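You operate a simulated robot arm through the tools that you are given. There is no shell and no other tool.

The job below is to be done with a simulated two-armed robot. You get a single attempt, and the scene is never put back.

Task
Seal the box in the press, load it and the table's sealed box into the divided tray and strap them.
Fine: the newly sealed box in space 1, the other in space 3; lever up.

It is judged by the outcome, as a careful person would: the job done as asked, and still so three seconds after it is handed in. It fails if anything else is knocked over, pushed out of place, dropped, spilled or broken. Lids that push on must go on centred and level and be pressed home; caps that screw on are set level and turned clockwise until they are tight.

Robot
Two 7-joint arms with two-finger parallel grippers on one trunk, on a base that drives. Base frame: it is fixed to the floor where the robot stands at the start and does not move with it; the origin is under the middle of the robot, x ahead of it, y to its left, z up; the surface under the hand at the start is at about z = 0.76. Lengths are in m, angles in rad, forces in N, time in s.
The left shoulder is at the start at [0.05, 0.168, 1.107], the right one opposite. With the tool pointing down near the work surface each hand reaches from about 0.1 to 0.66 m from the robot's upright axis, wherever it stands, measured 20 degrees to its own side. Places, roughly: space one of the divided tray [0.4, -0.3, 0.8]; space three of the divided tray [0.4, -0.5, 0.8]. Payload 1.57 kg a hand.
The TCP of each hand is the grasp point between the finger pads, 0.03 m short of the fingertips. In the tool frame z runs along the fingers and y along their closing line. The gripper opens to 0.08 m. The fingers are 0.017 m wide and 0.012 m thick; the gripper's body (0.04 by 0.082 m) begins 0.08 m behind the TCP.
Orientation is that of the tool frame in the base frame, as a unit quaternion [w, x, y, z]. With the fingers straight down and closing along the base's y, the tool's x points along the base's -x, its y along +y and its z along -z.

Tools
- The arms move only by the tool move_arm. It takes "left_rows", "right_rows" or both (then of equal length, played together; a hand with none holds still); each is a list of rows, each a list of 7 numbers: the shift along the base's x, y, z in m, then the turn, a rotation vector about the base's x, y, z in rad, then the gripper command, from -1 (fully open) to 1 (shut), values between in proportion. In form: [[tx, ty, tz, rx, ry, rz, grip], ...]. A call has 1 to 20 rows; each row shifts and turns the commanded pose from where the row before left it. A row lasts 0.2 s, in which the tool goes at most 0.05 m and 0.15 rad; a call with a longer step from one row to the next is refused whole, and so is a gripper value outside its range. Where a pose cannot be reached the arm comes as near as it can. A force on the tool above 90 N (or 10 N above the force at the start of the call, whichever is more), or a blocked arm, ends the call early, and 0.2 s more pass. The fingers move at their own pace (about 0.045 m/s each) and stop on an object; they squeeze with about 36 N. The grip force told is the motor's: it shows also when the fingers shut on nothing. Time passes only in rows, and 0.2 s behind the last, so rows that do not move let the fingers close. It gives the time, the measured TCP pose, the force on the tool (base axes), the opening and the grip force at its end, in the units of the frame above (readings bear some noise), with the torque about the TCP (base axes, N m) and any sound that the robot's microphone picked up, and new pictures: "show" is both (left out), scene, wrist or none (wrist: the cameras of the hands that moved).
- Cameras (640 x 400 px; columns grow to the right, rows downward): "scene" is now at [0.1167, -0.0419, 1.3059]; the picture's right is [-0.52, -0.85, 0.00], its down [-0.63, 0.38, -0.68] and it looks along [0.58, -0.35, -0.74] (base axes); focal length 270 px, centre (320, 200). "left" rides on the left gripper at [0.072, 0.006, -0.122] in its tool frame; the picture's right is [-0.09, 1.00, 0.00], its down [-0.84, -0.08, -0.54] and it looks along [-0.54, -0.05, 0.84] (tool axes); focal length 238 px, centre (320, 200). "right" rides on the right gripper at [0.072, -0.007, -0.122] in its tool frame; the picture's right is [0.09, 1.00, 0.00], its down [-0.84, 0.08, -0.54] and it looks along [-0.54, 0.05, 0.84] (tool axes); focal length 238 px, centre (320, 200). There is no depth. A picture from a camera that has moved, and an enlarged one, comes with that camera's place and axes in the base frame and with its lens. The place of the scene camera against the robot may be out by one fixed shift of up to 0.012 m in any direction.
- slide_trunk(by): slides the trunk up (or, below 0, down) by that many m; the arms and the scene camera ride with it, the base frame stays. It gives what a move gives, with no picture.
- drive_base(legs): drives the robot by 1 to 6 legs, each [ahead, left, turn to the left] in m, m and rad, along the robot's own axes; the way and the turn of a leg run together, so that a leg with both is an arc; at most 1.5 m and 3.142 rad a leg. The arms and the cameras ride along, it lands a little off, and it stops where it bumps. It gives what a move gives, and a new picture of the scene camera.
- head_to(pan, tilt): turns the head with the scene camera to pan (to the left, within 1.396 rad either way) and tilt (down, from -0.506 to 1.204), counted from straight ahead of the robot. It gives what a move gives, and a new picture of the scene camera.
- close_up(camera, box): a new picture of the part [left, top, right, bottom] of that camera's present view, enlarged. It takes no simulated time.
- hand_in(): hands the job in; it is judged then, once.

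Places have to be worked out from the pictures, the camera data and where the tool is seen. Open the grippers and draw the arms clear of the work before you hand the job in, unless the task says otherwise.

The tools are called after "Request:" as name(argument=value, ...) on one line, values as JSON. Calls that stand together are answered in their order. move_arm: Moves the arms, as the interface text tells. Its arguments: {"type":"object","properties":{"left_rows":{"type":"array","items":{"type":"array","items":{"type":"number"}}},"right_rows":{"type":"array","items":{"type":"array","items":{"type":"number"}}},"show":{"type":"string","enum":["both","scene","wrist","none"]}},"required":[]} The other tools are called the same way: slide_trunk (by) slides the trunk up or down; drive_base (legs) drives the base; head_to (pan, tilt) turns the head that bears the scene camera; close_up (camera, box) takes an enlarged picture of a part of a camera's view; hand_in () hands the job in.

At the start:

```text
time: 0.0
left_tcp_pos: [0.4103, -0.0007, 0.9992]
left_orientation: [0.0, 0.0, 1.0, 0.0]
left_ft_force: [0.5, -0.8, -0.1]
left_torque: [0.0, -0.04, -0.02]
left_gripper_width: 0.0799
left_gripper_force: 0.1
right_tcp_pos: [0.2552, -0.3208, 0.9994]
right_orientation: [0.0, 0.0, 1.0, 0.001]
right_ft_force: [-0.4, -0.1, -0.2]
right_torque: [0.02, 0.0, 0.01]
right_gripper_width: 0.0801
right_gripper_force: 0.0
trunk travel left (down, up): [-0.275, 0.168]
robot x, y, heading: [-0.0016, 0.0003, 0.001]
head pan, tilt: [-0.55, 0.827]
```

scene: 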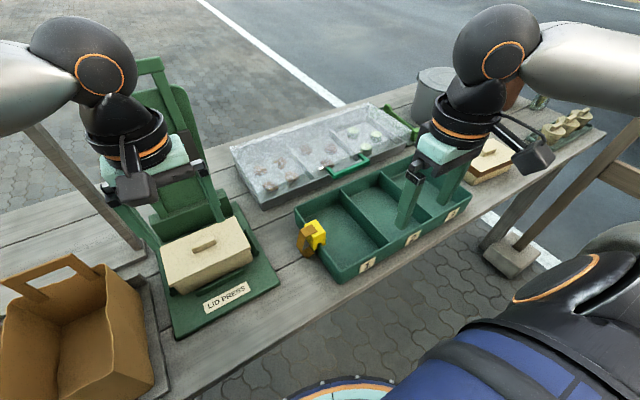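
right: 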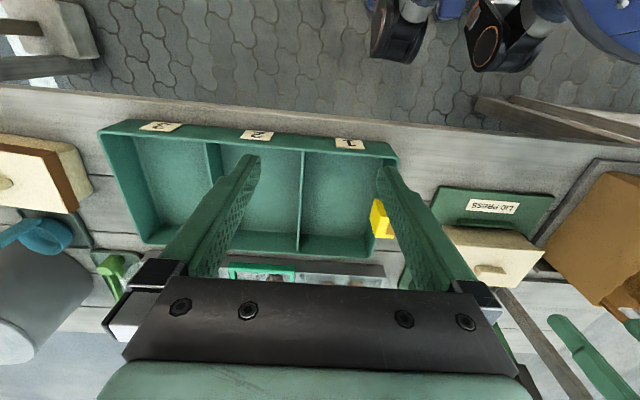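
left: 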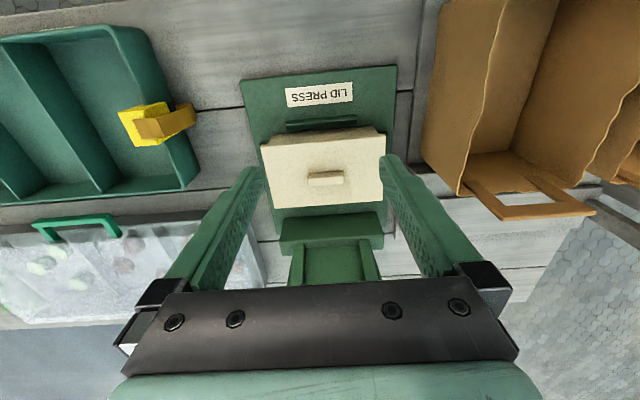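

I begin by looking closer at the press, the tray, and the table's right end before moving anything.

Request:
close_up(camera="scene", box=[80, 40, 300, 350])

Request:
close_up(camera="scene", box=[280, 60, 620, 290])

Request:
close_up(camera="left", box=[100, 50, 440, 290])

Request:
close_up(camera="right", box=[0, 90, 440, 360])

```text
1.29 times, centred on (190, 195) of scene
camera zoom: at [0.1167, -0.0419, 1.3059], right [-0.52, -0.85, 0.0], down [-0.63, 0.38, -0.68], along [0.58, -0.35, -0.74], focal length 349 px, centre (488, 206)
```

zoom: 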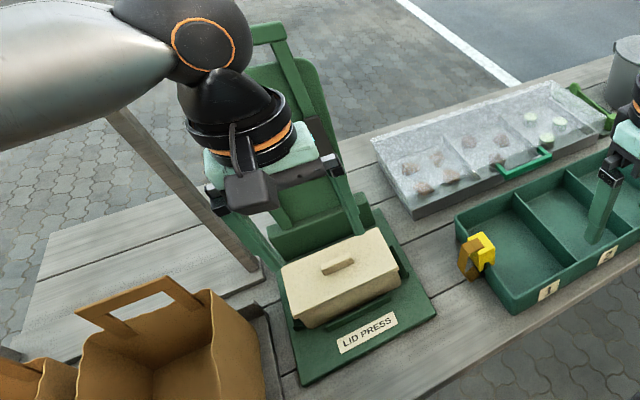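

```text
1.74 times, centred on (450, 175) of scene
camera zoom: at [0.1167, -0.0419, 1.3059], right [-0.52, -0.85, 0.0], down [-0.63, 0.38, -0.68], along [0.58, -0.35, -0.74], focal length 470 px, centre (94, 244)
```

zoom: 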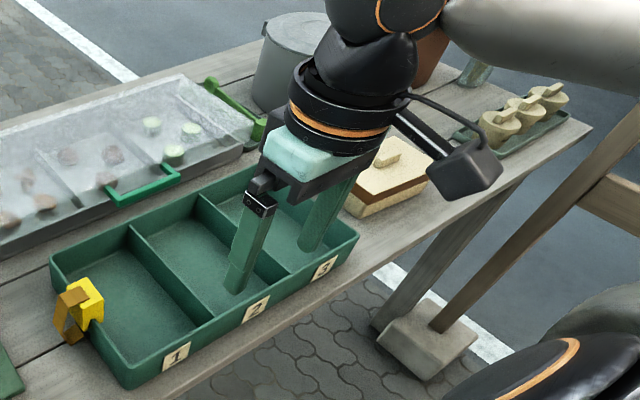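

```text
1.67 times, centred on (270, 170) of left
camera zoom: at [0.3383, 0.0065, 1.1225], right [0.09, 1.0, 0.0], down [0.84, -0.08, 0.54], along [0.54, -0.05, -0.84], focal length 397 px, centre (403, 250)
```

zoom: 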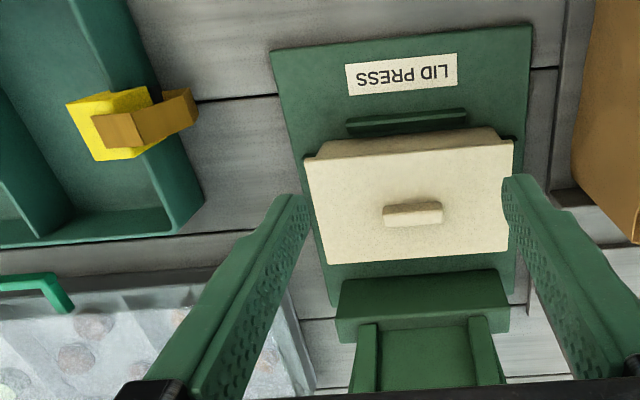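

```text
1.45 times, centred on (220, 225) of right
camera zoom: at [0.1838, -0.3285, 1.1224], right [-0.09, 1.0, 0.0], down [0.84, 0.08, 0.54], along [0.54, 0.05, -0.84], focal length 347 px, centre (466, 164)
```

zoom: 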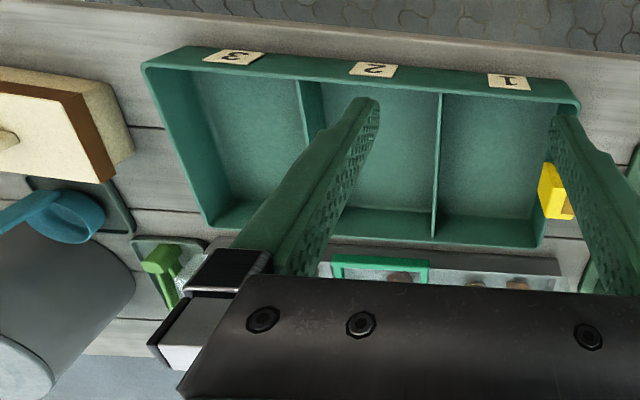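

The lid press sits around [0.47, 0.0] with a box and lid in it, and its lever frame stands behind. I'll lift and retract both hands to see everything clearly.

Request:
move_arm(left_rows=[[0, 0, 0.05, 0, 0, 0, -1], [0, 0, 0.05, 0, 0, 0, -1], [-0.03, 0.02, 0.03, 0, 0, 0, -1], [-0.03, 0.04, 0, 0, 0, 0, -1], [-0.03, 0.04, 0, 0, 0, 0, -1], [-0.03, 0.04, 0, 0, 0, 0, -1], [-0.03, 0.04, 0, 0, 0, 0, -1], [-0.03, 0.04, 0, 0, 0, 0, -1]], right_rows=[[0, 0, 0.05, 0, 0, 0, -1], [0, 0, 0.05, 0, 0, 0, -1], [0, 0, 0.03, 0, 0, 0, -1], [-0.03, -0.04, 0, 0, 0, 0, -1], [-0.03, -0.04, 0, 0, 0, 0, -1], [-0.03, -0.04, 0, 0, 0, 0, -1], [0, -0.04, 0, 0, 0, 0, -1], [0, -0.04, 0, 0, 0, 0, -1]])

```text
time: 1.8
left_tcp_pos: [0.2298, 0.2204, 1.1274]
left_orientation: [0.0, 0.0, 1.0, 0.0]
left_ft_force: [-0.3, 0.1, -0.3]
left_torque: [-0.02, 0.02, 0.0]
left_gripper_width: 0.0799
left_gripper_force: 0.1
right_tcp_pos: [0.1652, -0.5219, 1.1304]
right_orientation: [-0.001, -0.001, 1.0, -0.001]
right_ft_force: [0.6, 0.9, -0.6]
right_torque: [0.02, -0.04, 0.02]
right_gripper_width: 0.0801
right_gripper_force: 0.1
trunk travel left (down, up): [-0.275, 0.168]
robot x, y, heading: [-0.0005, -0.0018, 0.001]
head pan, tilt: [-0.55, 0.827]
camera scene: at [0.1161, -0.0416, 1.306], right [-0.52, -0.85, 0.0], down [-0.63, 0.38, -0.68], along [0.58, -0.35, -0.73], focal length 270 px, centre (320, 200)
camera right: at [0.0925, -0.5299, 1.2525], right [-0.09, 1.0, 0.0], down [0.84, 0.08, 0.54], along [0.54, 0.05, -0.84], focal length 238 px, centre (320, 200)
camera left: at [0.1572, 0.2282, 1.2512], right [0.09, 1.0, 0.0], down [0.84, -0.08, 0.54], along [0.54, -0.05, -0.84], focal length 238 px, centre (320, 200)
```

scene: 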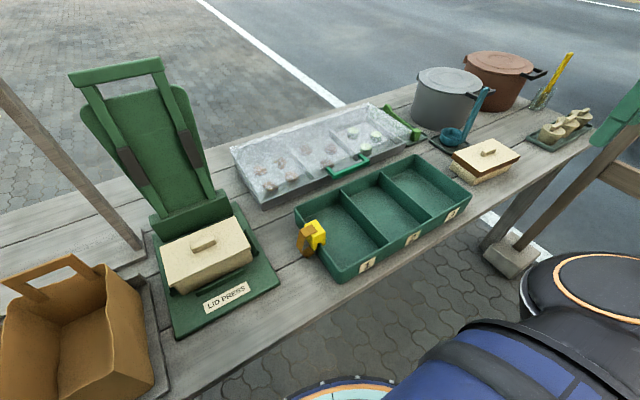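
right: 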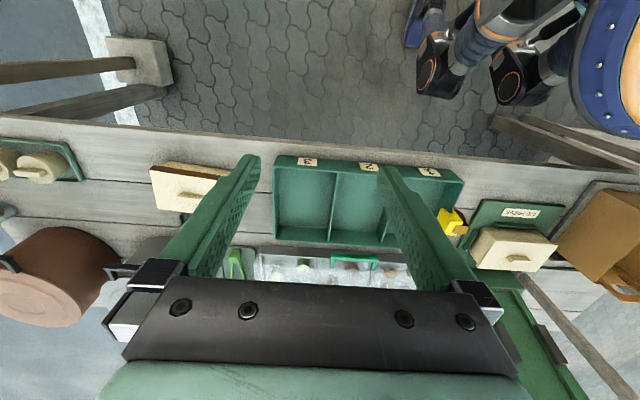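
left: 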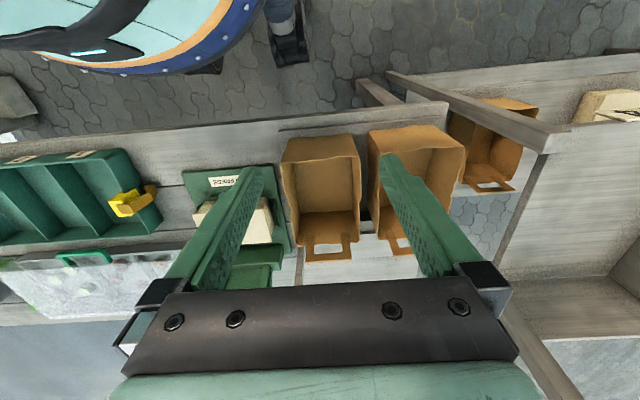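

Request:
close_up(camera="scene", box=[60, 50, 300, 340])

Request:
close_up(camera="scene", box=[280, 140, 480, 290])

Request:
close_up(camera="scene", box=[400, 70, 600, 210])

Request:
close_up(camera="scene", box=[290, 200, 370, 260])

Request:
close_up(camera="left", box=[0, 130, 300, 320])

```text
1.38 times, centred on (180, 195) of scene
camera zoom: at [0.1161, -0.0416, 1.306], right [-0.52, -0.85, 0.0], down [-0.63, 0.38, -0.68], along [0.58, -0.35, -0.73], focal length 373 px, centre (513, 207)
```

zoom: 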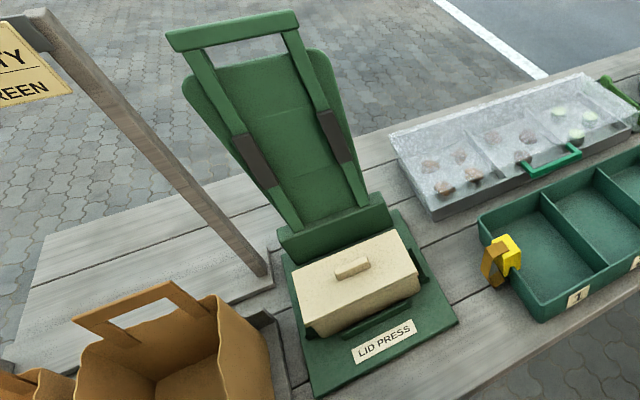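

```text
2.67 times, centred on (380, 215) of scene
camera zoom: at [0.1161, -0.0416, 1.306], right [-0.52, -0.85, 0.0], down [-0.63, 0.38, -0.68], along [0.58, -0.35, -0.73], focal length 721 px, centre (160, 160)
```

zoom: 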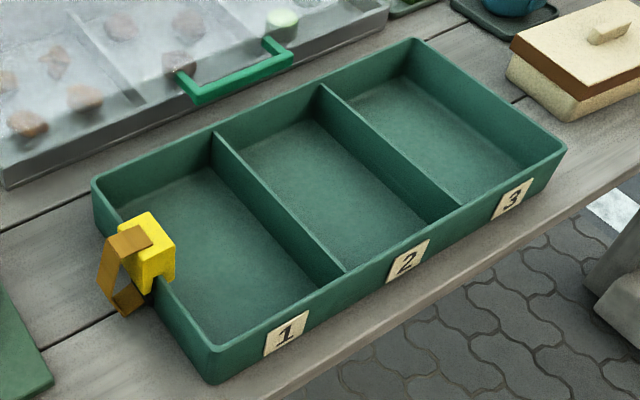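

```text
2.86 times, centred on (500, 140) of scene
camera zoom: at [0.1161, -0.0416, 1.306], right [-0.52, -0.85, 0.0], down [-0.63, 0.38, -0.68], along [0.58, -0.35, -0.73], focal length 772 px, centre (-194, 371)
```

zoom: 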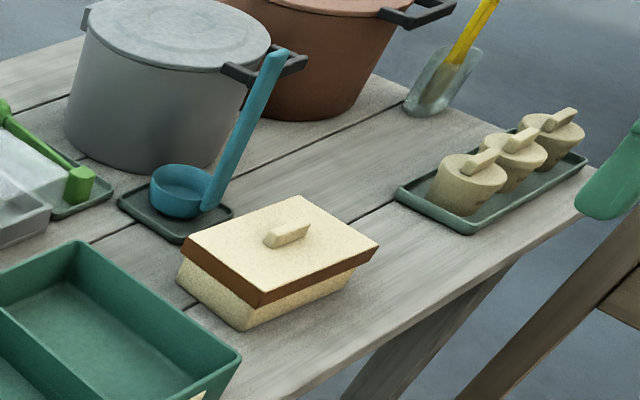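

```text
6.67 times, centred on (330, 230) of scene
camera zoom: at [0.1161, -0.0416, 1.306], right [-0.52, -0.85, 0.0], down [-0.63, 0.38, -0.68], along [0.58, -0.35, -0.73], focal length 1802 px, centre (253, 0)
```

zoom: 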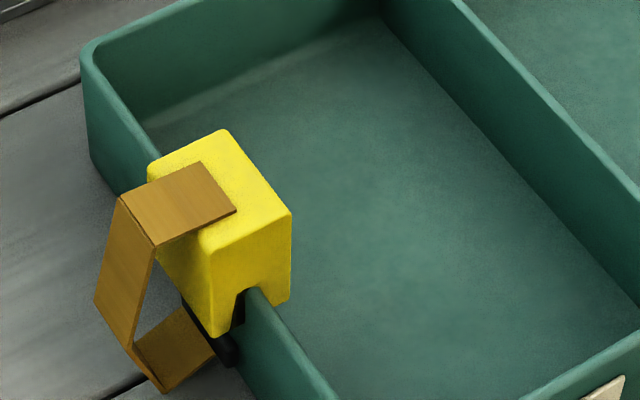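

```text
2.11 times, centred on (150, 225) of left
camera zoom: at [0.1572, 0.2282, 1.2512], right [0.09, 1.0, 0.0], down [0.84, -0.08, 0.54], along [0.54, -0.05, -0.84], focal length 502 px, centre (678, 147)
```

zoom: 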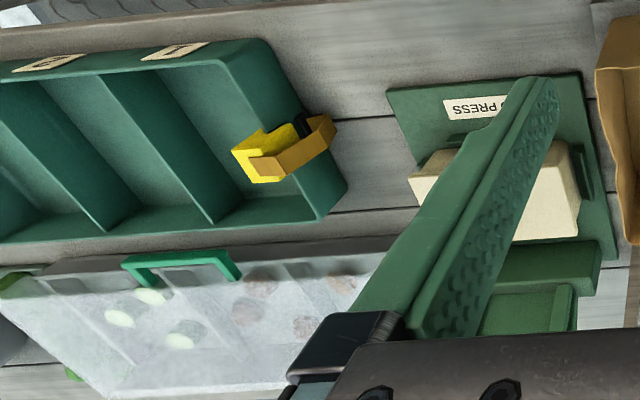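

The lever is a U-frame with a top handle bar standing behind the box, and the tray strap ends in a yellow slotted clip on the tray's left wall. I'll raise the trunk to get a second viewpoint for triangulating the lever handle, pivot and box heights.

Request:
slide_trunk(by=0.16)

Request:
head_to(pan=-0.2, tilt=0.8)

Request:
close_up(camera="scene", box=[160, 40, 480, 240])

```text
time: 3.6
left_tcp_pos: [0.2307, 0.2196, 1.2892]
left_orientation: [0.0, 0.0, 1.0, 0.0]
left_ft_force: [0.6, 0.1, 0.3]
left_torque: [0.0, 0.02, 0.01]
left_gripper_width: 0.0798
left_gripper_force: 0.1
right_tcp_pos: [0.1662, -0.522, 1.2905]
right_orientation: [0.0, -0.001, 1.0, 0.002]
right_ft_force: [0.5, 0.3, 0.0]
right_torque: [0.0, 0.04, 0.03]
right_gripper_width: 0.0799
right_gripper_force: 0.2
trunk travel left (down, up): [-0.435, 0.008]
robot x, y, heading: [0.0011, -0.0001, 0.001]
head pan, tilt: [-0.55, 0.827]
```

```text
time: 4.5
left_tcp_pos: [0.2303, 0.2203, 1.2881]
left_orientation: [0.0, -0.001, 1.0, 0.0]
left_ft_force: [0.6, 0.4, 0.0]
left_torque: [-0.02, 0.01, 0.0]
left_gripper_width: 0.08
left_gripper_force: 0.0
right_tcp_pos: [0.1662, -0.5215, 1.2898]
right_orientation: [0.0, -0.002, 1.0, 0.0]
right_ft_force: [-0.3, 0.3, 0.1]
right_torque: [0.0, -0.04, -0.01]
right_gripper_width: 0.0801
right_gripper_force: 0.2
trunk travel left (down, up): [-0.435, 0.008]
robot x, y, heading: [0.0004, -0.0005, 0.005]
head pan, tilt: [-0.201, 0.799]
camera scene: at [0.1281, -0.0165, 1.4681], right [-0.2, -0.98, 0.0], down [-0.7, 0.14, -0.7], along [0.68, -0.14, -0.72], focal length 270 px, centre (320, 200)
```

scene: 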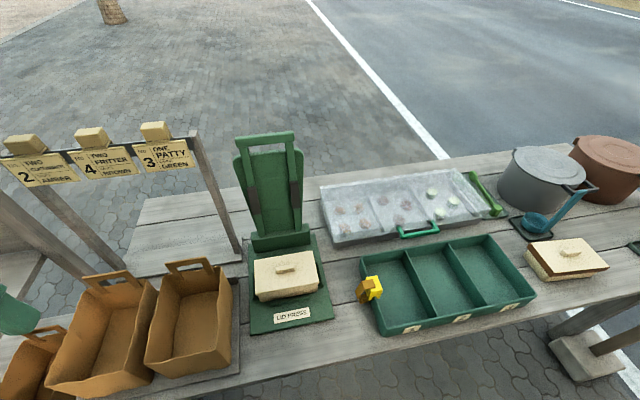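

```text
2.00 times, centred on (320, 140) of scene
camera zoom: at [0.1281, -0.0165, 1.4681], right [-0.2, -0.98, 0.0], down [-0.7, 0.14, -0.7], along [0.68, -0.14, -0.72], focal length 540 px, centre (320, 320)
```

zoom: 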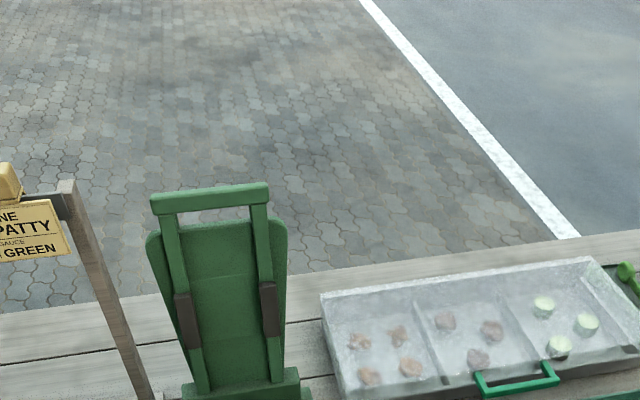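

Triangulation puts the handle bar at about [0.66, 0.00, 1.13] (bar along y, ~0.13 long) and the lever foot near [0.59, 0, 0.83], leaning back slightly. I'll turn the left hand so its fingers close in the x–z plane and tilt it 45° forward‑down, staying well clear.

Request:
move_arm(left_rows=[[0.02, -0.02, 0.002, 0, 0, -0.1428, -1], [0.02, -0.02, 0.002, 0, 0, -0.1428, -1], [0.02, -0.02, 0.002, 0, 0, -0.1428, -1], [0.02, -0.02, 0.002, 0, 0, -0.1428, -1], [0.02, -0.02, 0.002, 0, 0, -0.1428, -1], [0.02, -0.02, 0.002, 0, 0, -0.1428, -1], [0.02, -0.02, 0.002, 0, 0, -0.1428, -1], [0.02, -0.02, 0.002, 0, 0, -0.1428, -1], [0.02, -0.02, 0.002, 0, 0, -0.1428, -1], [0.02, -0.02, 0.002, 0, 0, -0.1428, -1], [0.02, -0.02, 0.002, 0, 0, -0.1428, -1], [0, 0, 0, 0, -0.131, 0, -1], [0, 0, 0, 0, -0.131, 0, -1], [0, 0, 0, 0, -0.131, 0, -1], [0, 0, 0, 0, -0.131, 0, -1], [0, 0, 0, 0, -0.131, 0, -1], [0, 0, 0, 0, -0.131, 0, -1]])

```text
time: 8.1
left_tcp_pos: [0.4504, 0.0007, 1.3108]
left_orientation: [0.272, 0.652, 0.654, 0.271]
left_ft_force: [0.4, 0.0, -0.4]
left_torque: [-0.01, 0.0, 0.02]
left_gripper_width: 0.0801
left_gripper_force: 0.1
right_tcp_pos: [0.1669, -0.5221, 1.2885]
right_orientation: [0.0, 0.0, 1.0, 0.001]
right_ft_force: [0.6, 0.1, 0.8]
right_torque: [0.02, 0.0, 0.03]
right_gripper_width: 0.0798
right_gripper_force: 0.0
trunk travel left (down, up): [-0.435, 0.008]
robot x, y, heading: [0.0001, 0.0003, 0.002]
head pan, tilt: [-0.201, 0.799]
camera scene: at [0.1281, -0.0164, 1.4682], right [-0.2, -0.98, 0.0], down [-0.7, 0.14, -0.7], along [0.68, -0.14, -0.72], focal length 270 px, centre (320, 200)
camera left: at [0.3686, 0.0732, 1.4019], right [0.7, -0.09, 0.71], down [-0.44, -0.84, 0.33], along [0.56, -0.54, -0.63], focal length 238 px, centre (320, 200)
```

scene: 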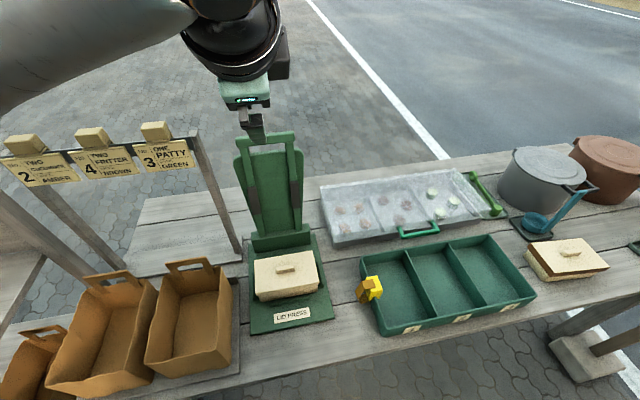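
left: 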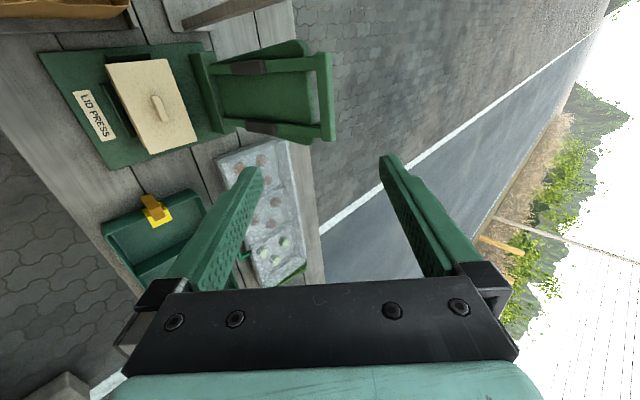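

The tilt is right and the left wrist camera now sees the lever from the side. A close-up gives a better fix on the bar.

Request:
close_up(camera="left", box=[30, 20, 350, 220])

```text
2.00 times, centred on (190, 120) of left
camera zoom: at [0.3686, 0.0732, 1.4019], right [0.7, -0.09, 0.71], down [-0.44, -0.84, 0.33], along [0.56, -0.54, -0.63], focal length 477 px, centre (580, 360)
```

zoom: 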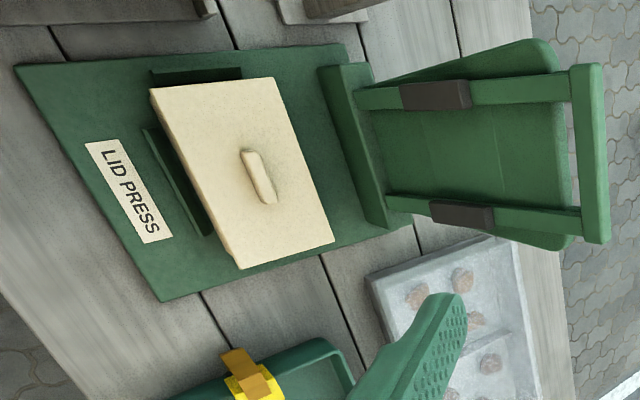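

The bar looks to be near [0.652, 0.003, 1.12]; I'll slide the open left hand along its 45° line to about 9 cm short of the bar and re-measure with the wrist camera.

Request:
move_arm(left_rows=[[0.0328, 0.001, -0.033, 0, 0, 0, -1], [0.0328, 0.001, -0.033, 0, 0, 0, -1], [0.0328, 0, -0.033, 0, 0, 0, -1], [0.0328, 0, -0.033, 0, 0, 0, -1]])

Request:
close_up(camera="left", box=[120, 20, 440, 220])

Request:
close_up(camera="scene", box=[200, 80, 360, 180])

```text
time: 9.1
left_tcp_pos: [0.5841, 0.0033, 1.1785]
left_orientation: [0.272, 0.653, 0.653, 0.271]
left_ft_force: [-0.5, 0.4, 0.0]
left_torque: [-0.01, 0.06, 0.0]
left_gripper_width: 0.0798
left_gripper_force: 0.1
right_tcp_pos: [0.1662, -0.5222, 1.2896]
right_orientation: [0.0, -0.002, 1.0, 0.002]
right_ft_force: [-0.4, 0.4, -0.2]
right_torque: [-0.01, 0.0, -0.01]
right_gripper_width: 0.0801
right_gripper_force: 0.0
trunk travel left (down, up): [-0.435, 0.008]
robot x, y, heading: [-0.0033, -0.0012, -0.003]
head pan, tilt: [-0.201, 0.799]
camera scene: at [0.1287, -0.0165, 1.4681], right [-0.2, -0.98, 0.0], down [-0.7, 0.14, -0.7], along [0.68, -0.14, -0.72], focal length 270 px, centre (320, 200)
camera left: at [0.5013, 0.0756, 1.2696], right [0.7, -0.09, 0.71], down [-0.44, -0.84, 0.33], along [0.56, -0.54, -0.63], focal length 238 px, centre (320, 200)
```

scene: 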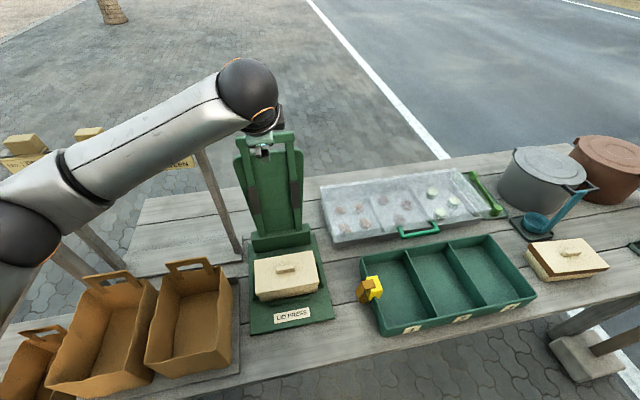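
left: 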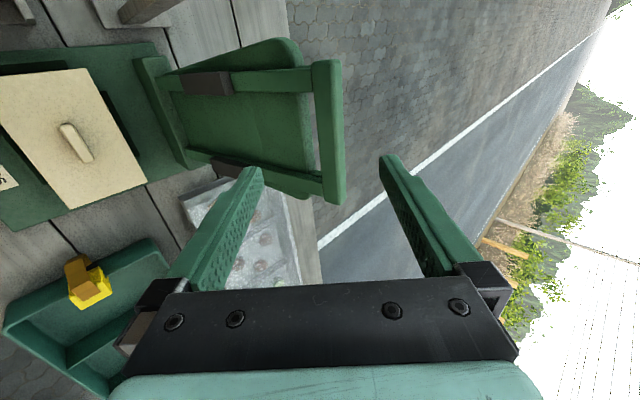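

```text
2.00 times, centred on (280, 120) of left
camera zoom: at [0.5013, 0.0756, 1.2696], right [0.7, -0.09, 0.71], down [-0.44, -0.84, 0.33], along [0.56, -0.54, -0.63], focal length 477 px, centre (400, 360)
```

zoom: 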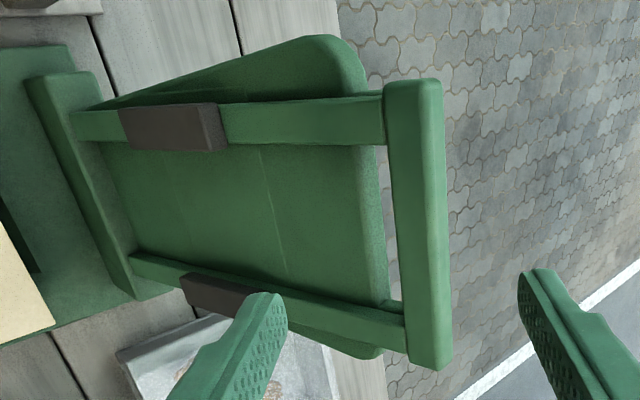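

```text
4.00 times, centred on (280, 130) of scene
camera zoom: at [0.1287, -0.0165, 1.4681], right [-0.2, -0.98, 0.0], down [-0.7, 0.14, -0.7], along [0.68, -0.14, -0.72], focal length 1081 px, centre (480, 480)
```

zoom: 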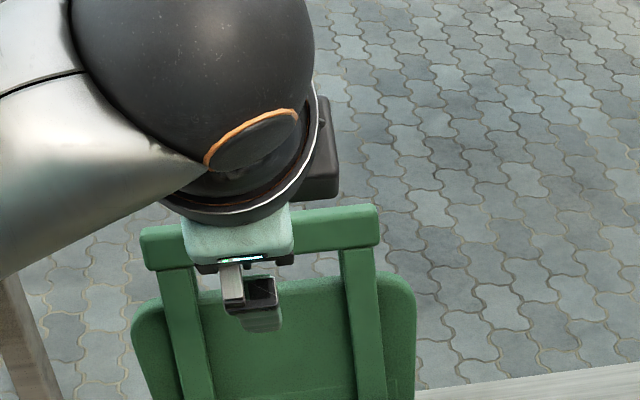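

Wrist-camera stereo fixes the bar centre at [0.647, 0.003, 1.129]. I now slip the fingers over it, upper finger above/behind the bar, lower one in front of it.

Request:
move_arm(left_rows=[[0.0106, 0, -0.0142, 0, 0, 0, -1], [0.0106, 0, -0.0142, 0, 0, 0, -1], [0.0106, 0, -0.0141, 0, 0, 0, -1], [0.0106, 0, -0.0141, 0, 0, 0, -1]])

Request:
close_up(camera="left", box=[160, 60, 480, 260])

```text
time: 10.1
left_tcp_pos: [0.6238, 0.0031, 1.1219]
left_orientation: [0.273, 0.653, 0.653, 0.271]
left_ft_force: [0.6, -0.3, 0.0]
left_torque: [0.01, 0.02, -0.02]
left_gripper_width: 0.0801
left_gripper_force: 0.1
right_tcp_pos: [0.1657, -0.5217, 1.2897]
right_orientation: [0.0, -0.001, 1.0, 0.0]
right_ft_force: [0.1, -0.4, 0.3]
right_torque: [0.0, 0.02, 0.0]
right_gripper_width: 0.0802
right_gripper_force: 0.0
trunk travel left (down, up): [-0.435, 0.008]
robot x, y, heading: [-0.0035, 0.0024, -0.001]
head pan, tilt: [-0.201, 0.799]
camera scene: at [0.1283, -0.0165, 1.4681], right [-0.2, -0.98, 0.0], down [-0.7, 0.14, -0.7], along [0.68, -0.14, -0.72], focal length 270 px, centre (320, 200)
camera left: at [0.5422, 0.075, 1.2133], right [0.7, -0.09, 0.71], down [-0.44, -0.84, 0.33], along [0.56, -0.54, -0.63], focal length 238 px, centre (320, 200)
```

scene: 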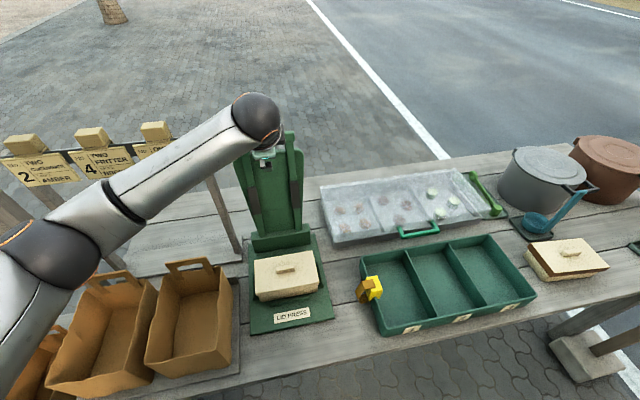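
left: 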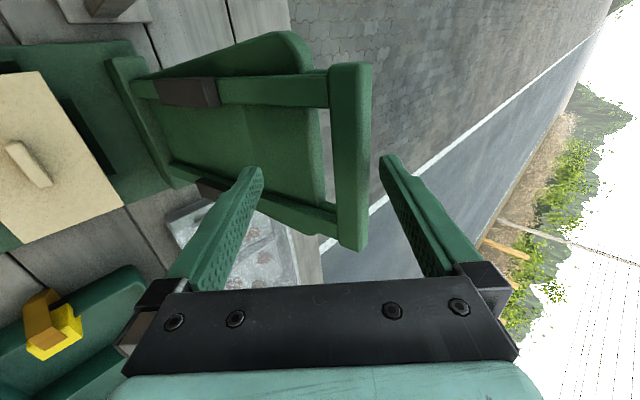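

```text
2.00 times, centred on (320, 160) of left
camera zoom: at [0.5422, 0.075, 1.2133], right [0.7, -0.09, 0.71], down [-0.44, -0.84, 0.33], along [0.56, -0.54, -0.63], focal length 477 px, centre (320, 280)
```

zoom: 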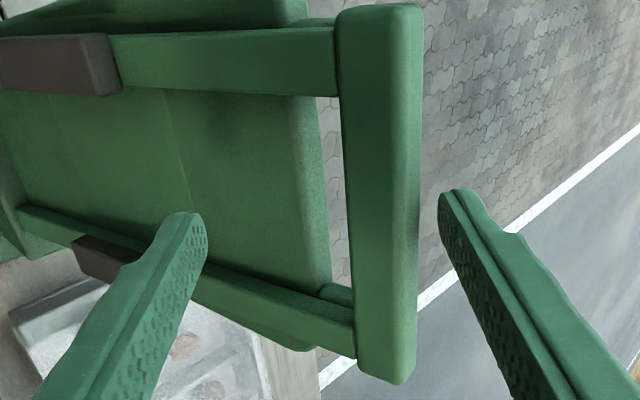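

The bar sits between the open fingers as computed. I deepen the grip slightly, make contact with the upper finger and pull the lever gently along its arc through about 15° as a test.

Request:
move_arm(left_rows=[[0.003, 0, -0.013, 0, 0, 0, -1], [-0.0148, 0, 0.002, 0, 0, 0, -1], [-0.0148, 0, 0.002, 0, 0, 0, -1], [-0.0137, 0, 0.0006, 0, 0, 0, -1], [-0.0137, 0, 0.0006, 0, 0, 0, -1], [-0.0137, 0, -0.0006, 0, 0, 0, -1], [-0.0137, 0, -0.0006, 0, 0, 0, -1]])

Request:
close_up(camera="left", box=[160, 60, 480, 260])

```text
time: 11.7
left_tcp_pos: [0.5419, 0.0027, 1.1127]
left_orientation: [0.272, 0.653, 0.653, 0.272]
left_ft_force: [-0.1, -1.0, 1.1]
left_torque: [-0.02, 0.01, -0.03]
left_gripper_width: 0.0797
left_gripper_force: 0.0
right_tcp_pos: [0.1655, -0.5218, 1.2897]
right_orientation: [0.0, 0.0, 1.0, 0.0]
right_ft_force: [-0.1, 0.1, 0.8]
right_torque: [-0.01, -0.01, -0.03]
right_gripper_width: 0.08
right_gripper_force: 0.0
trunk travel left (down, up): [-0.435, 0.008]
robot x, y, heading: [-0.0042, 0.0021, -0.004]
head pan, tilt: [-0.201, 0.799]
camera scene: at [0.128, -0.0165, 1.4682], right [-0.2, -0.98, 0.0], down [-0.7, 0.14, -0.7], along [0.68, -0.14, -0.72], focal length 270 px, centre (320, 200)
camera left: at [0.46, 0.0747, 1.2045], right [0.7, -0.09, 0.71], down [-0.44, -0.84, 0.33], along [0.56, -0.54, -0.63], focal length 238 px, centre (320, 200)
```

scene: 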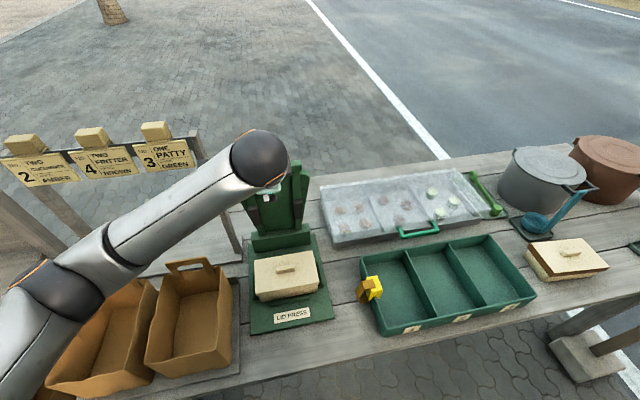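
left: 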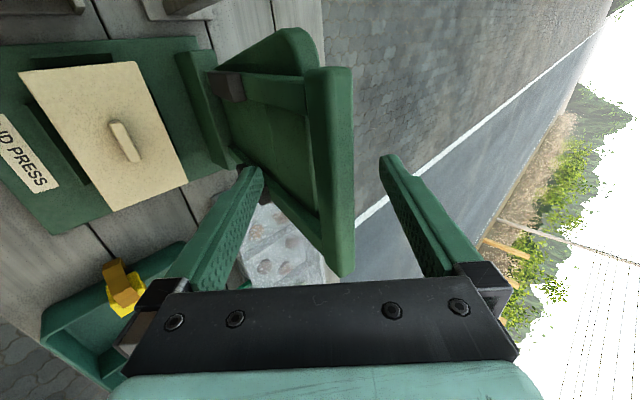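

```text
2.00 times, centred on (320, 160) of left
camera zoom: at [0.46, 0.0747, 1.2045], right [0.7, -0.09, 0.71], down [-0.44, -0.84, 0.33], along [0.56, -0.54, -0.63], focal length 477 px, centre (320, 280)
```

zoom: 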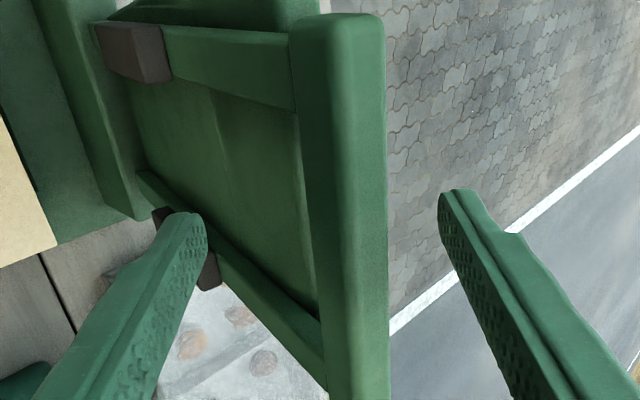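

The lever swings freely with almost no force. The bar seems slightly ahead of my finger, so I pause briefly to see whether it stays or falls on its own.

Request:
move_arm(left_rows=[[0, 0, 0, 0, 0, 0, -1], [0, 0, 0, 0, 0, 0, -1]], show="wrist")

```text
time: 12.3
left_tcp_pos: [0.5424, 0.0022, 1.1124]
left_orientation: [0.27, 0.653, 0.654, 0.271]
left_ft_force: [0.0, 0.5, -1.1]
left_torque: [-0.02, 0.01, -0.02]
left_gripper_width: 0.08
left_gripper_force: 0.0
right_tcp_pos: [0.1662, -0.5226, 1.2891]
right_orientation: [0.0, -0.001, 1.0, 0.002]
right_ft_force: [-0.2, -1.3, -0.1]
right_torque: [0.01, -0.01, -0.02]
right_gripper_width: 0.0799
right_gripper_force: 0.1
trunk travel left (down, up): [-0.435, 0.008]
robot x, y, heading: [0.0009, 0.0, -0.001]
head pan, tilt: [-0.201, 0.799]
camera left: at [0.4603, 0.0747, 1.2041], right [0.7, -0.09, 0.7], down [-0.44, -0.84, 0.33], along [0.56, -0.54, -0.63], focal length 238 px, centre (320, 200)
```

left: 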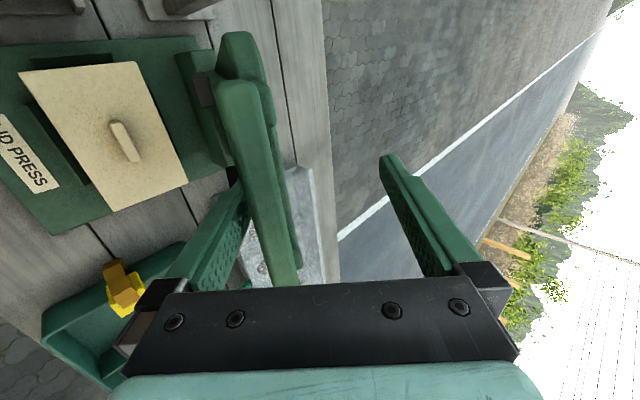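

The lever tips forward under its own weight once past vertical and now rests on my lower finger. I'll lower it along its arc in a controlled way, first to about 40°.

Request:
move_arm(left_rows=[[-0.0125, 0, -0.0047, 0, 0, 0, -1], [-0.0127, 0, -0.0053, 0, 0, 0, -1], [-0.0126, 0, -0.0052, 0, 0, 0, -1], [-0.0122, 0, -0.0064, 0, 0, 0, -1], [-0.0121, 0, -0.0063, 0, 0, 0, -1], [-0.0116, 0, -0.0074, 0, 0, 0, -1], [-0.0115, 0, -0.0073, 0, 0, 0, -1], [-0.0109, 0, -0.0084, 0, 0, 0, -1], [-0.0109, 0, -0.0083, 0, 0, 0, -1]])

```text
time: 14.3
left_tcp_pos: [0.4356, 0.0013, 1.0533]
left_orientation: [0.271, 0.653, 0.654, 0.271]
left_ft_force: [-0.5, 0.9, -1.2]
left_torque: [0.0, -0.01, -0.02]
left_gripper_width: 0.0801
left_gripper_force: 0.1
right_tcp_pos: [0.1656, -0.5217, 1.2899]
right_orientation: [0.0, -0.002, 1.0, 0.001]
right_ft_force: [0.4, 0.1, -0.1]
right_torque: [0.01, -0.01, -0.03]
right_gripper_width: 0.0798
right_gripper_force: 0.0
trunk travel left (down, up): [-0.435, 0.008]
robot x, y, heading: [0.0021, -0.0025, 0.0]
head pan, tilt: [-0.201, 0.799]
camera scene: at [0.128, -0.0165, 1.4682], right [-0.2, -0.98, 0.0], down [-0.7, 0.14, -0.7], along [0.68, -0.14, -0.72], focal length 270 px, centre (320, 200)
camera left: at [0.3539, 0.0746, 1.1452], right [0.7, -0.09, 0.71], down [-0.44, -0.84, 0.33], along [0.56, -0.54, -0.63], focal length 238 px, centre (320, 200)
```

scene: 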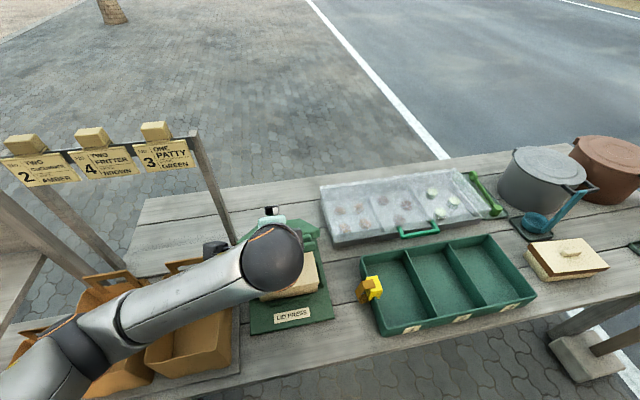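
left: 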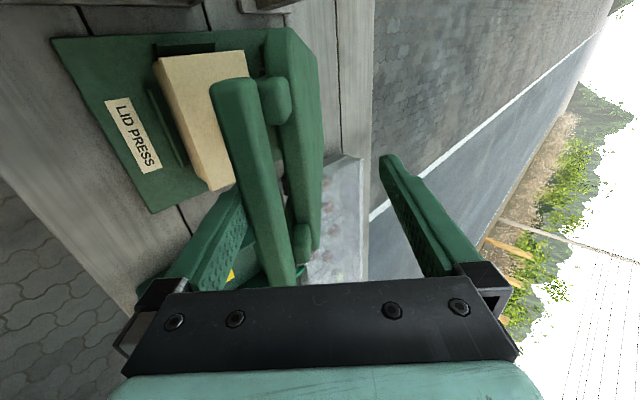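

The bar is still cradled on the lower finger at roughly 40°. I continue lowering to about 65°.

Request:
move_arm(left_rows=[[-0.0101, 0, -0.0093, 0, 0, 0, -1], [-0.0101, 0, -0.0092, 0, 0, 0, -1], [-0.0093, 0, -0.0101, 0, 0, 0, -1], [-0.0092, 0, -0.0101, 0, 0, 0, -1], [-0.0084, 0, -0.0109, 0, 0, 0, -1], [-0.0083, 0, -0.0109, 0, 0, 0, -1], [-0.0074, 0, -0.0116, 0, 0, 0, -1], [-0.0073, 0, -0.0115, 0, 0, 0, -1], [-0.0064, 0, -0.0122, 0, 0, 0, -1], [-0.0063, 0, -0.0121, 0, 0, 0, -1]])

```text
time: 16.5
left_tcp_pos: [0.3525, 0.0025, 0.9459]
left_orientation: [0.271, 0.653, 0.653, 0.271]
left_ft_force: [-2.1, 0.2, -1.4]
left_torque: [0.02, 0.03, -0.03]
left_gripper_width: 0.0802
left_gripper_force: 0.0
right_tcp_pos: [0.1672, -0.5223, 1.2906]
right_orientation: [0.0, 0.0, 1.0, 0.001]
right_ft_force: [0.3, -0.3, -0.2]
right_torque: [0.03, -0.04, -0.03]
right_gripper_width: 0.0801
right_gripper_force: 0.0
trunk travel left (down, up): [-0.435, 0.008]
robot x, y, heading: [-0.0004, -0.0009, -0.003]
head pan, tilt: [-0.201, 0.799]
camera scene: at [0.1279, -0.0164, 1.4682], right [-0.2, -0.98, 0.0], down [-0.7, 0.14, -0.7], along [0.68, -0.14, -0.72], focal length 270 px, centre (320, 200)
camera left: at [0.2703, 0.0747, 1.0372], right [0.7, -0.09, 0.7], down [-0.44, -0.84, 0.33], along [0.56, -0.54, -0.63], focal length 238 px, centre (320, 200)
```

scene: 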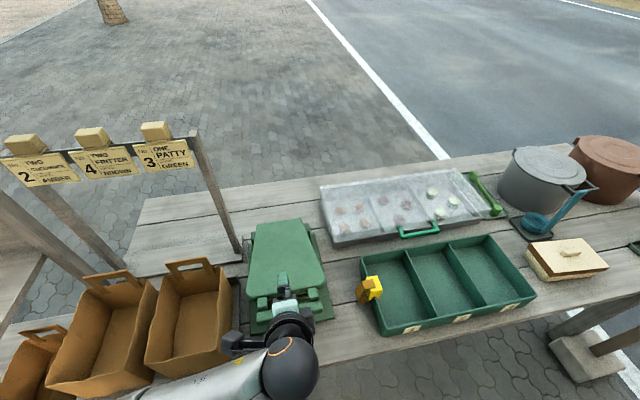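
left: 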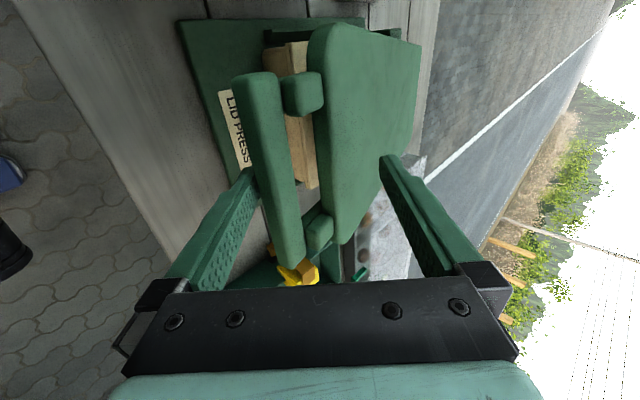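

The lever is near 65° and still supported. I withdraw the hand back-up along its finger axis so the lever settles gently onto the lid.

Request:
move_arm(left_rows=[[-0.018, 0, 0.018, 0, 0, 0, -1], [-0.02, 0, 0.02, 0, 0, 0, -1], [-0.02, 0, 0.02, 0, 0, 0, -1], [-0.02, 0, 0.025, 0, 0, 0, -1], [-0.01, 0, 0.03, 0, 0, 0, -1], [0, 0, 0.03, 0, 0, 0, -1]])

```text
time: 17.4
left_tcp_pos: [0.3642, 0.0406, 1.0527]
left_orientation: [0.302, 0.609, 0.617, 0.396]
left_ft_force: [-1.3, -0.8, -1.1]
left_torque: [-0.01, 0.04, -0.01]
left_gripper_width: 0.0801
left_gripper_force: 0.0
right_tcp_pos: [0.1658, -0.5211, 1.2908]
right_orientation: [0.0, -0.001, 1.0, 0.0]
right_ft_force: [0.0, -0.7, -0.7]
right_torque: [0.03, 0.01, -0.01]
right_gripper_width: 0.0799
right_gripper_force: 0.1
trunk travel left (down, up): [-0.435, 0.008]
robot x, y, heading: [-0.0036, 0.0008, 0.004]
head pan, tilt: [-0.201, 0.799]
stopped in row 4 (left hand): the arm was blocked; the commanded pose is now the measured one
camera scene: at [0.128, -0.0164, 1.4682], right [-0.2, -0.98, 0.0], down [-0.7, 0.14, -0.7], along [0.68, -0.14, -0.72], focal length 270 px, centre (320, 200)
camera left: at [0.2576, 0.0969, 1.1292], right [0.52, -0.15, 0.84], down [-0.44, -0.89, 0.12], along [0.73, -0.43, -0.53], focal length 238 px, centre (320, 200)
```

scene: 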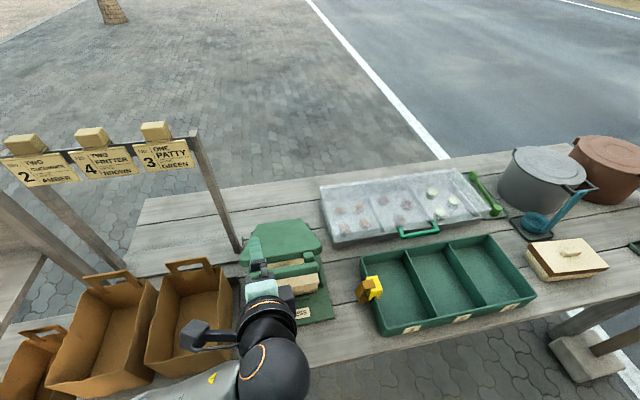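
left: 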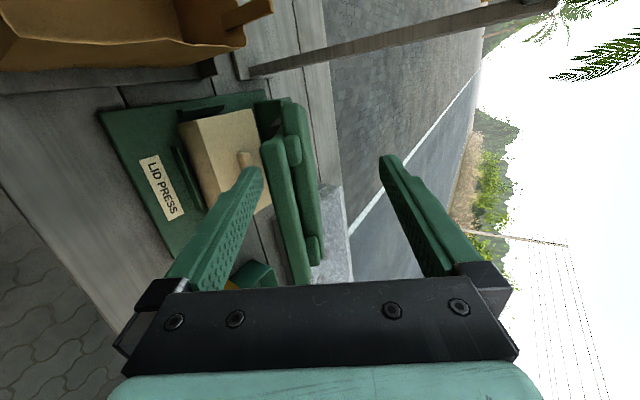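

The arm hit a joint limit pulling back at that tilt (lever lifted to ~50°, still cradled). I'll restore the hand orientation, follow the lever back down further, and steepen the tool on the way so I can exit upward instead.

Request:
move_arm(left_rows=[[0.0053, -0.0125, -0.02, -0.04, 0.083, -0.0205, -1], [0.0053, -0.0125, -0.02, -0.04, 0.083, -0.0205, -1], [0.0053, -0.0125, -0.02, -0.04, 0.083, -0.0205, -1], [-0.0074, 0, -0.0116, 0, 0, 0, -1], [-0.0073, 0, -0.0115, 0, 0, 0, -1], [-0.0064, 0, -0.0122, 0, 0.04, 0, -1], [-0.0063, 0, -0.0121, 0, 0.04, 0, -1], [-0.0052, 0, -0.0127, 0, 0.06, 0, -1], [-0.0052, 0, -0.0126, 0, 0.06, 0, -1]])

```text
time: 19.1
left_tcp_pos: [0.3985, 0.0109, 0.9833]
left_orientation: [0.276, 0.641, 0.655, 0.288]
left_ft_force: [-1.7, -0.3, 0.1]
left_torque: [0.01, -0.05, 0.03]
left_gripper_width: 0.08
left_gripper_force: 0.0
right_tcp_pos: [0.1665, -0.5225, 1.2893]
right_orientation: [0.001, 0.0, 1.0, 0.0]
right_ft_force: [-0.2, -0.1, 0.9]
right_torque: [0.03, 0.02, 0.02]
right_gripper_width: 0.08
right_gripper_force: 0.1
trunk travel left (down, up): [-0.435, 0.008]
robot x, y, heading: [0.0017, -0.0021, -0.004]
head pan, tilt: [-0.201, 0.799]
stopped in row 8 (left hand): the arm was blocked; the commanded pose is now the measured one
camera scene: at [0.128, -0.0166, 1.4681], right [-0.2, -0.98, 0.0], down [-0.7, 0.14, -0.7], along [0.68, -0.14, -0.72], focal length 270 px, centre (320, 200)
camera left: at [0.3122, 0.0813, 1.0727], right [0.68, -0.08, 0.73], down [-0.43, -0.85, 0.31], along [0.59, -0.52, -0.61], focal length 238 px, centre (320, 200)
```

scene: 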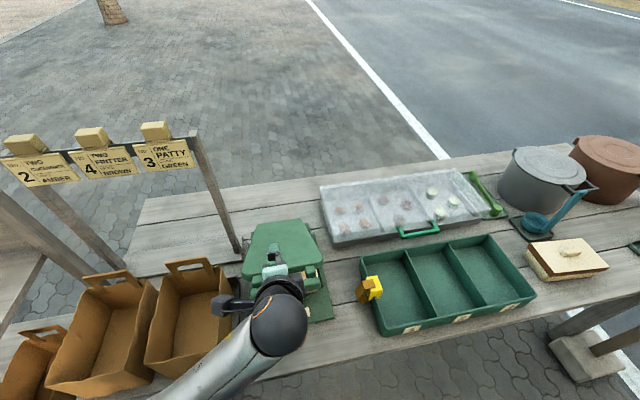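
left: 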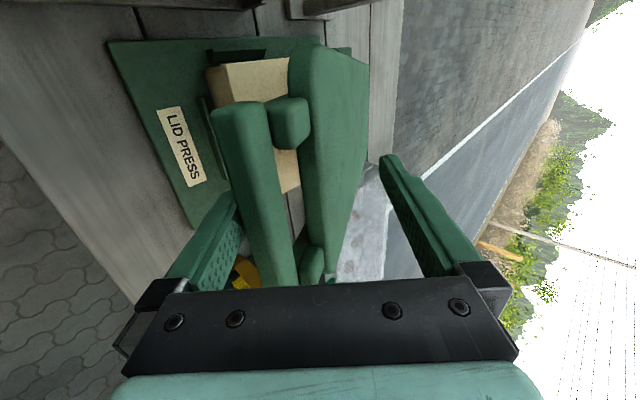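

The arm is blocked again with little force, so I suspect its elbow. I'll look left and down with the head to see how the arm lies before the next motion.

Request:
head_to(pan=0.35, tilt=1.1)

```text
time: 20.0
left_tcp_pos: [0.3988, 0.0104, 0.9842]
left_orientation: [0.279, 0.642, 0.655, 0.286]
left_ft_force: [-1.4, 0.3, -1.8]
left_torque: [0.02, -0.04, 0.01]
left_gripper_width: 0.0799
left_gripper_force: 0.1
right_tcp_pos: [0.1659, -0.5211, 1.2891]
right_orientation: [0.0, -0.002, 1.0, 0.001]
right_ft_force: [-0.5, 0.6, -0.1]
right_torque: [0.01, -0.03, 0.02]
right_gripper_width: 0.0801
right_gripper_force: 0.1
trunk travel left (down, up): [-0.435, 0.008]
robot x, y, heading: [-0.0027, -0.0001, -0.003]
head pan, tilt: [0.351, 1.1]
camera scene: at [0.1084, 0.0212, 1.4464], right [0.34, -0.94, 0.0], down [-0.84, -0.31, -0.45], along [0.43, 0.16, -0.89], focal length 270 px, centre (320, 200)
```

scene: 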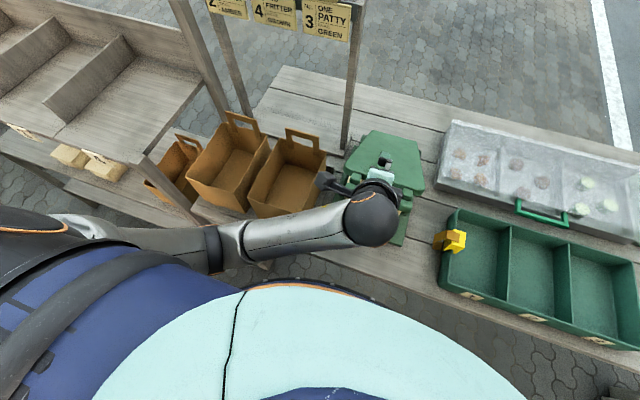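

The elbow is free; the wrist is just folded too close to the body. Backing the robot 0.12 m away from the table will draw the fingers along/over the bar (lever stays cradled) and give the arm room to finish the stroke.

Request:
drive_base(legs=[[-0.06, 0, 0]])

```text
time: 21.0
left_tcp_pos: [0.3381, 0.0115, 0.9852]
left_orientation: [0.279, 0.642, 0.654, 0.287]
left_ft_force: [0.9, 0.0, -0.5]
left_torque: [-0.04, -0.03, 0.01]
left_gripper_width: 0.0801
left_gripper_force: 0.1
right_tcp_pos: [0.1053, -0.5218, 1.2904]
right_orientation: [0.0, -0.001, 1.0, 0.001]
right_ft_force: [-1.1, 0.8, -0.4]
right_torque: [-0.01, -0.03, 0.03]
right_gripper_width: 0.0799
right_gripper_force: 0.1
trunk travel left (down, up): [-0.435, 0.008]
robot x, y, heading: [-0.0588, -0.0008, -0.004]
head pan, tilt: [0.351, 1.1]
camera scene: at [0.0471, 0.0213, 1.4465], right [0.34, -0.94, 0.0], down [-0.84, -0.31, -0.45], along [0.43, 0.16, -0.89], focal length 270 px, centre (320, 200)
```

scene: 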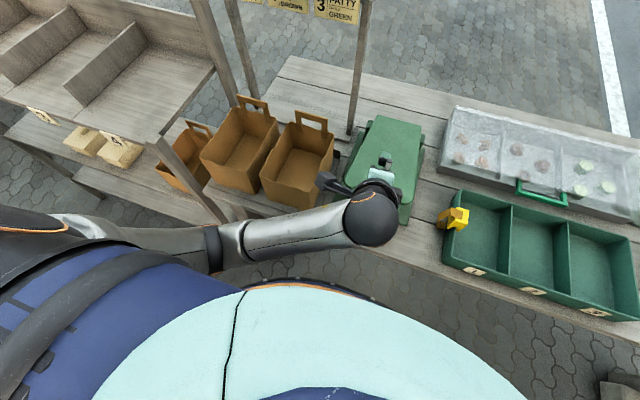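

The lever came further down with no load on the hand. I back up another 0.06 m and check with the wrist camera.

Request:
drive_base(legs=[[-0.06, 0, 0]])

Request:
close_up(camera="left", box=[0, 0, 640, 400])

```text
time: 22.0
left_tcp_pos: [0.2788, 0.011, 0.9861]
left_orientation: [0.279, 0.641, 0.655, 0.287]
left_ft_force: [-0.7, 0.0, -0.2]
left_torque: [0.03, -0.03, 0.0]
left_gripper_width: 0.08
left_gripper_force: 0.1
right_tcp_pos: [0.0458, -0.5219, 1.2896]
right_orientation: [0.0, 0.0, 1.0, 0.001]
right_ft_force: [-0.3, 0.2, 0.1]
right_torque: [0.03, -0.06, -0.01]
right_gripper_width: 0.08
right_gripper_force: 0.1
trunk travel left (down, up): [-0.435, 0.008]
robot x, y, heading: [-0.1172, 0.002, 0.003]
head pan, tilt: [0.351, 1.1]
camera scene: at [-0.0119, 0.0213, 1.4465], right [0.34, -0.94, 0.0], down [-0.84, -0.31, -0.45], along [0.43, 0.16, -0.89], focal length 270 px, centre (320, 200)
```

scene: 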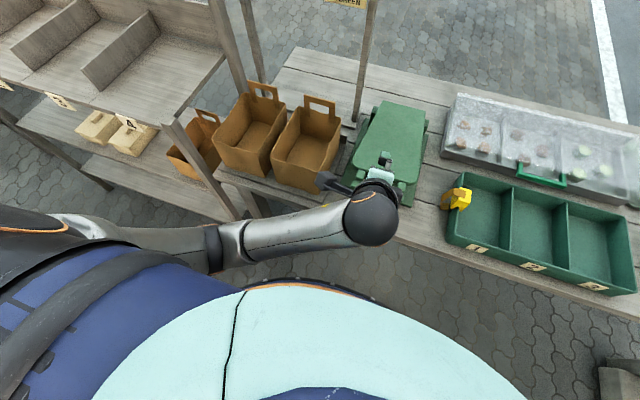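

```text
1.00 times, centred on (320, 200) of left (not enlarged: the box is as wide or as high as the picture)
camera zoom: at [0.1924, 0.0817, 1.0738], right [0.68, -0.08, 0.73], down [-0.43, -0.85, 0.31], along [0.59, -0.52, -0.61], focal length 238 px, centre (320, 200)
```

zoom: 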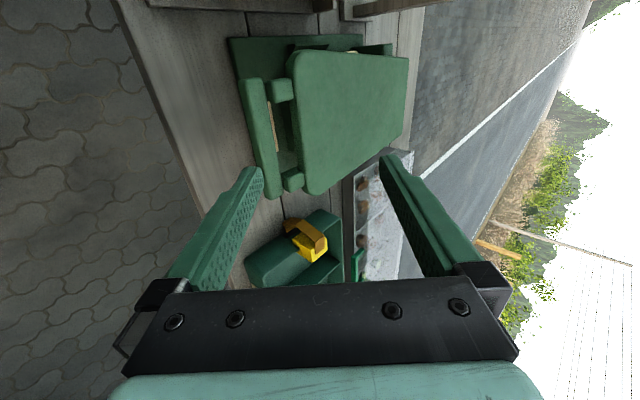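

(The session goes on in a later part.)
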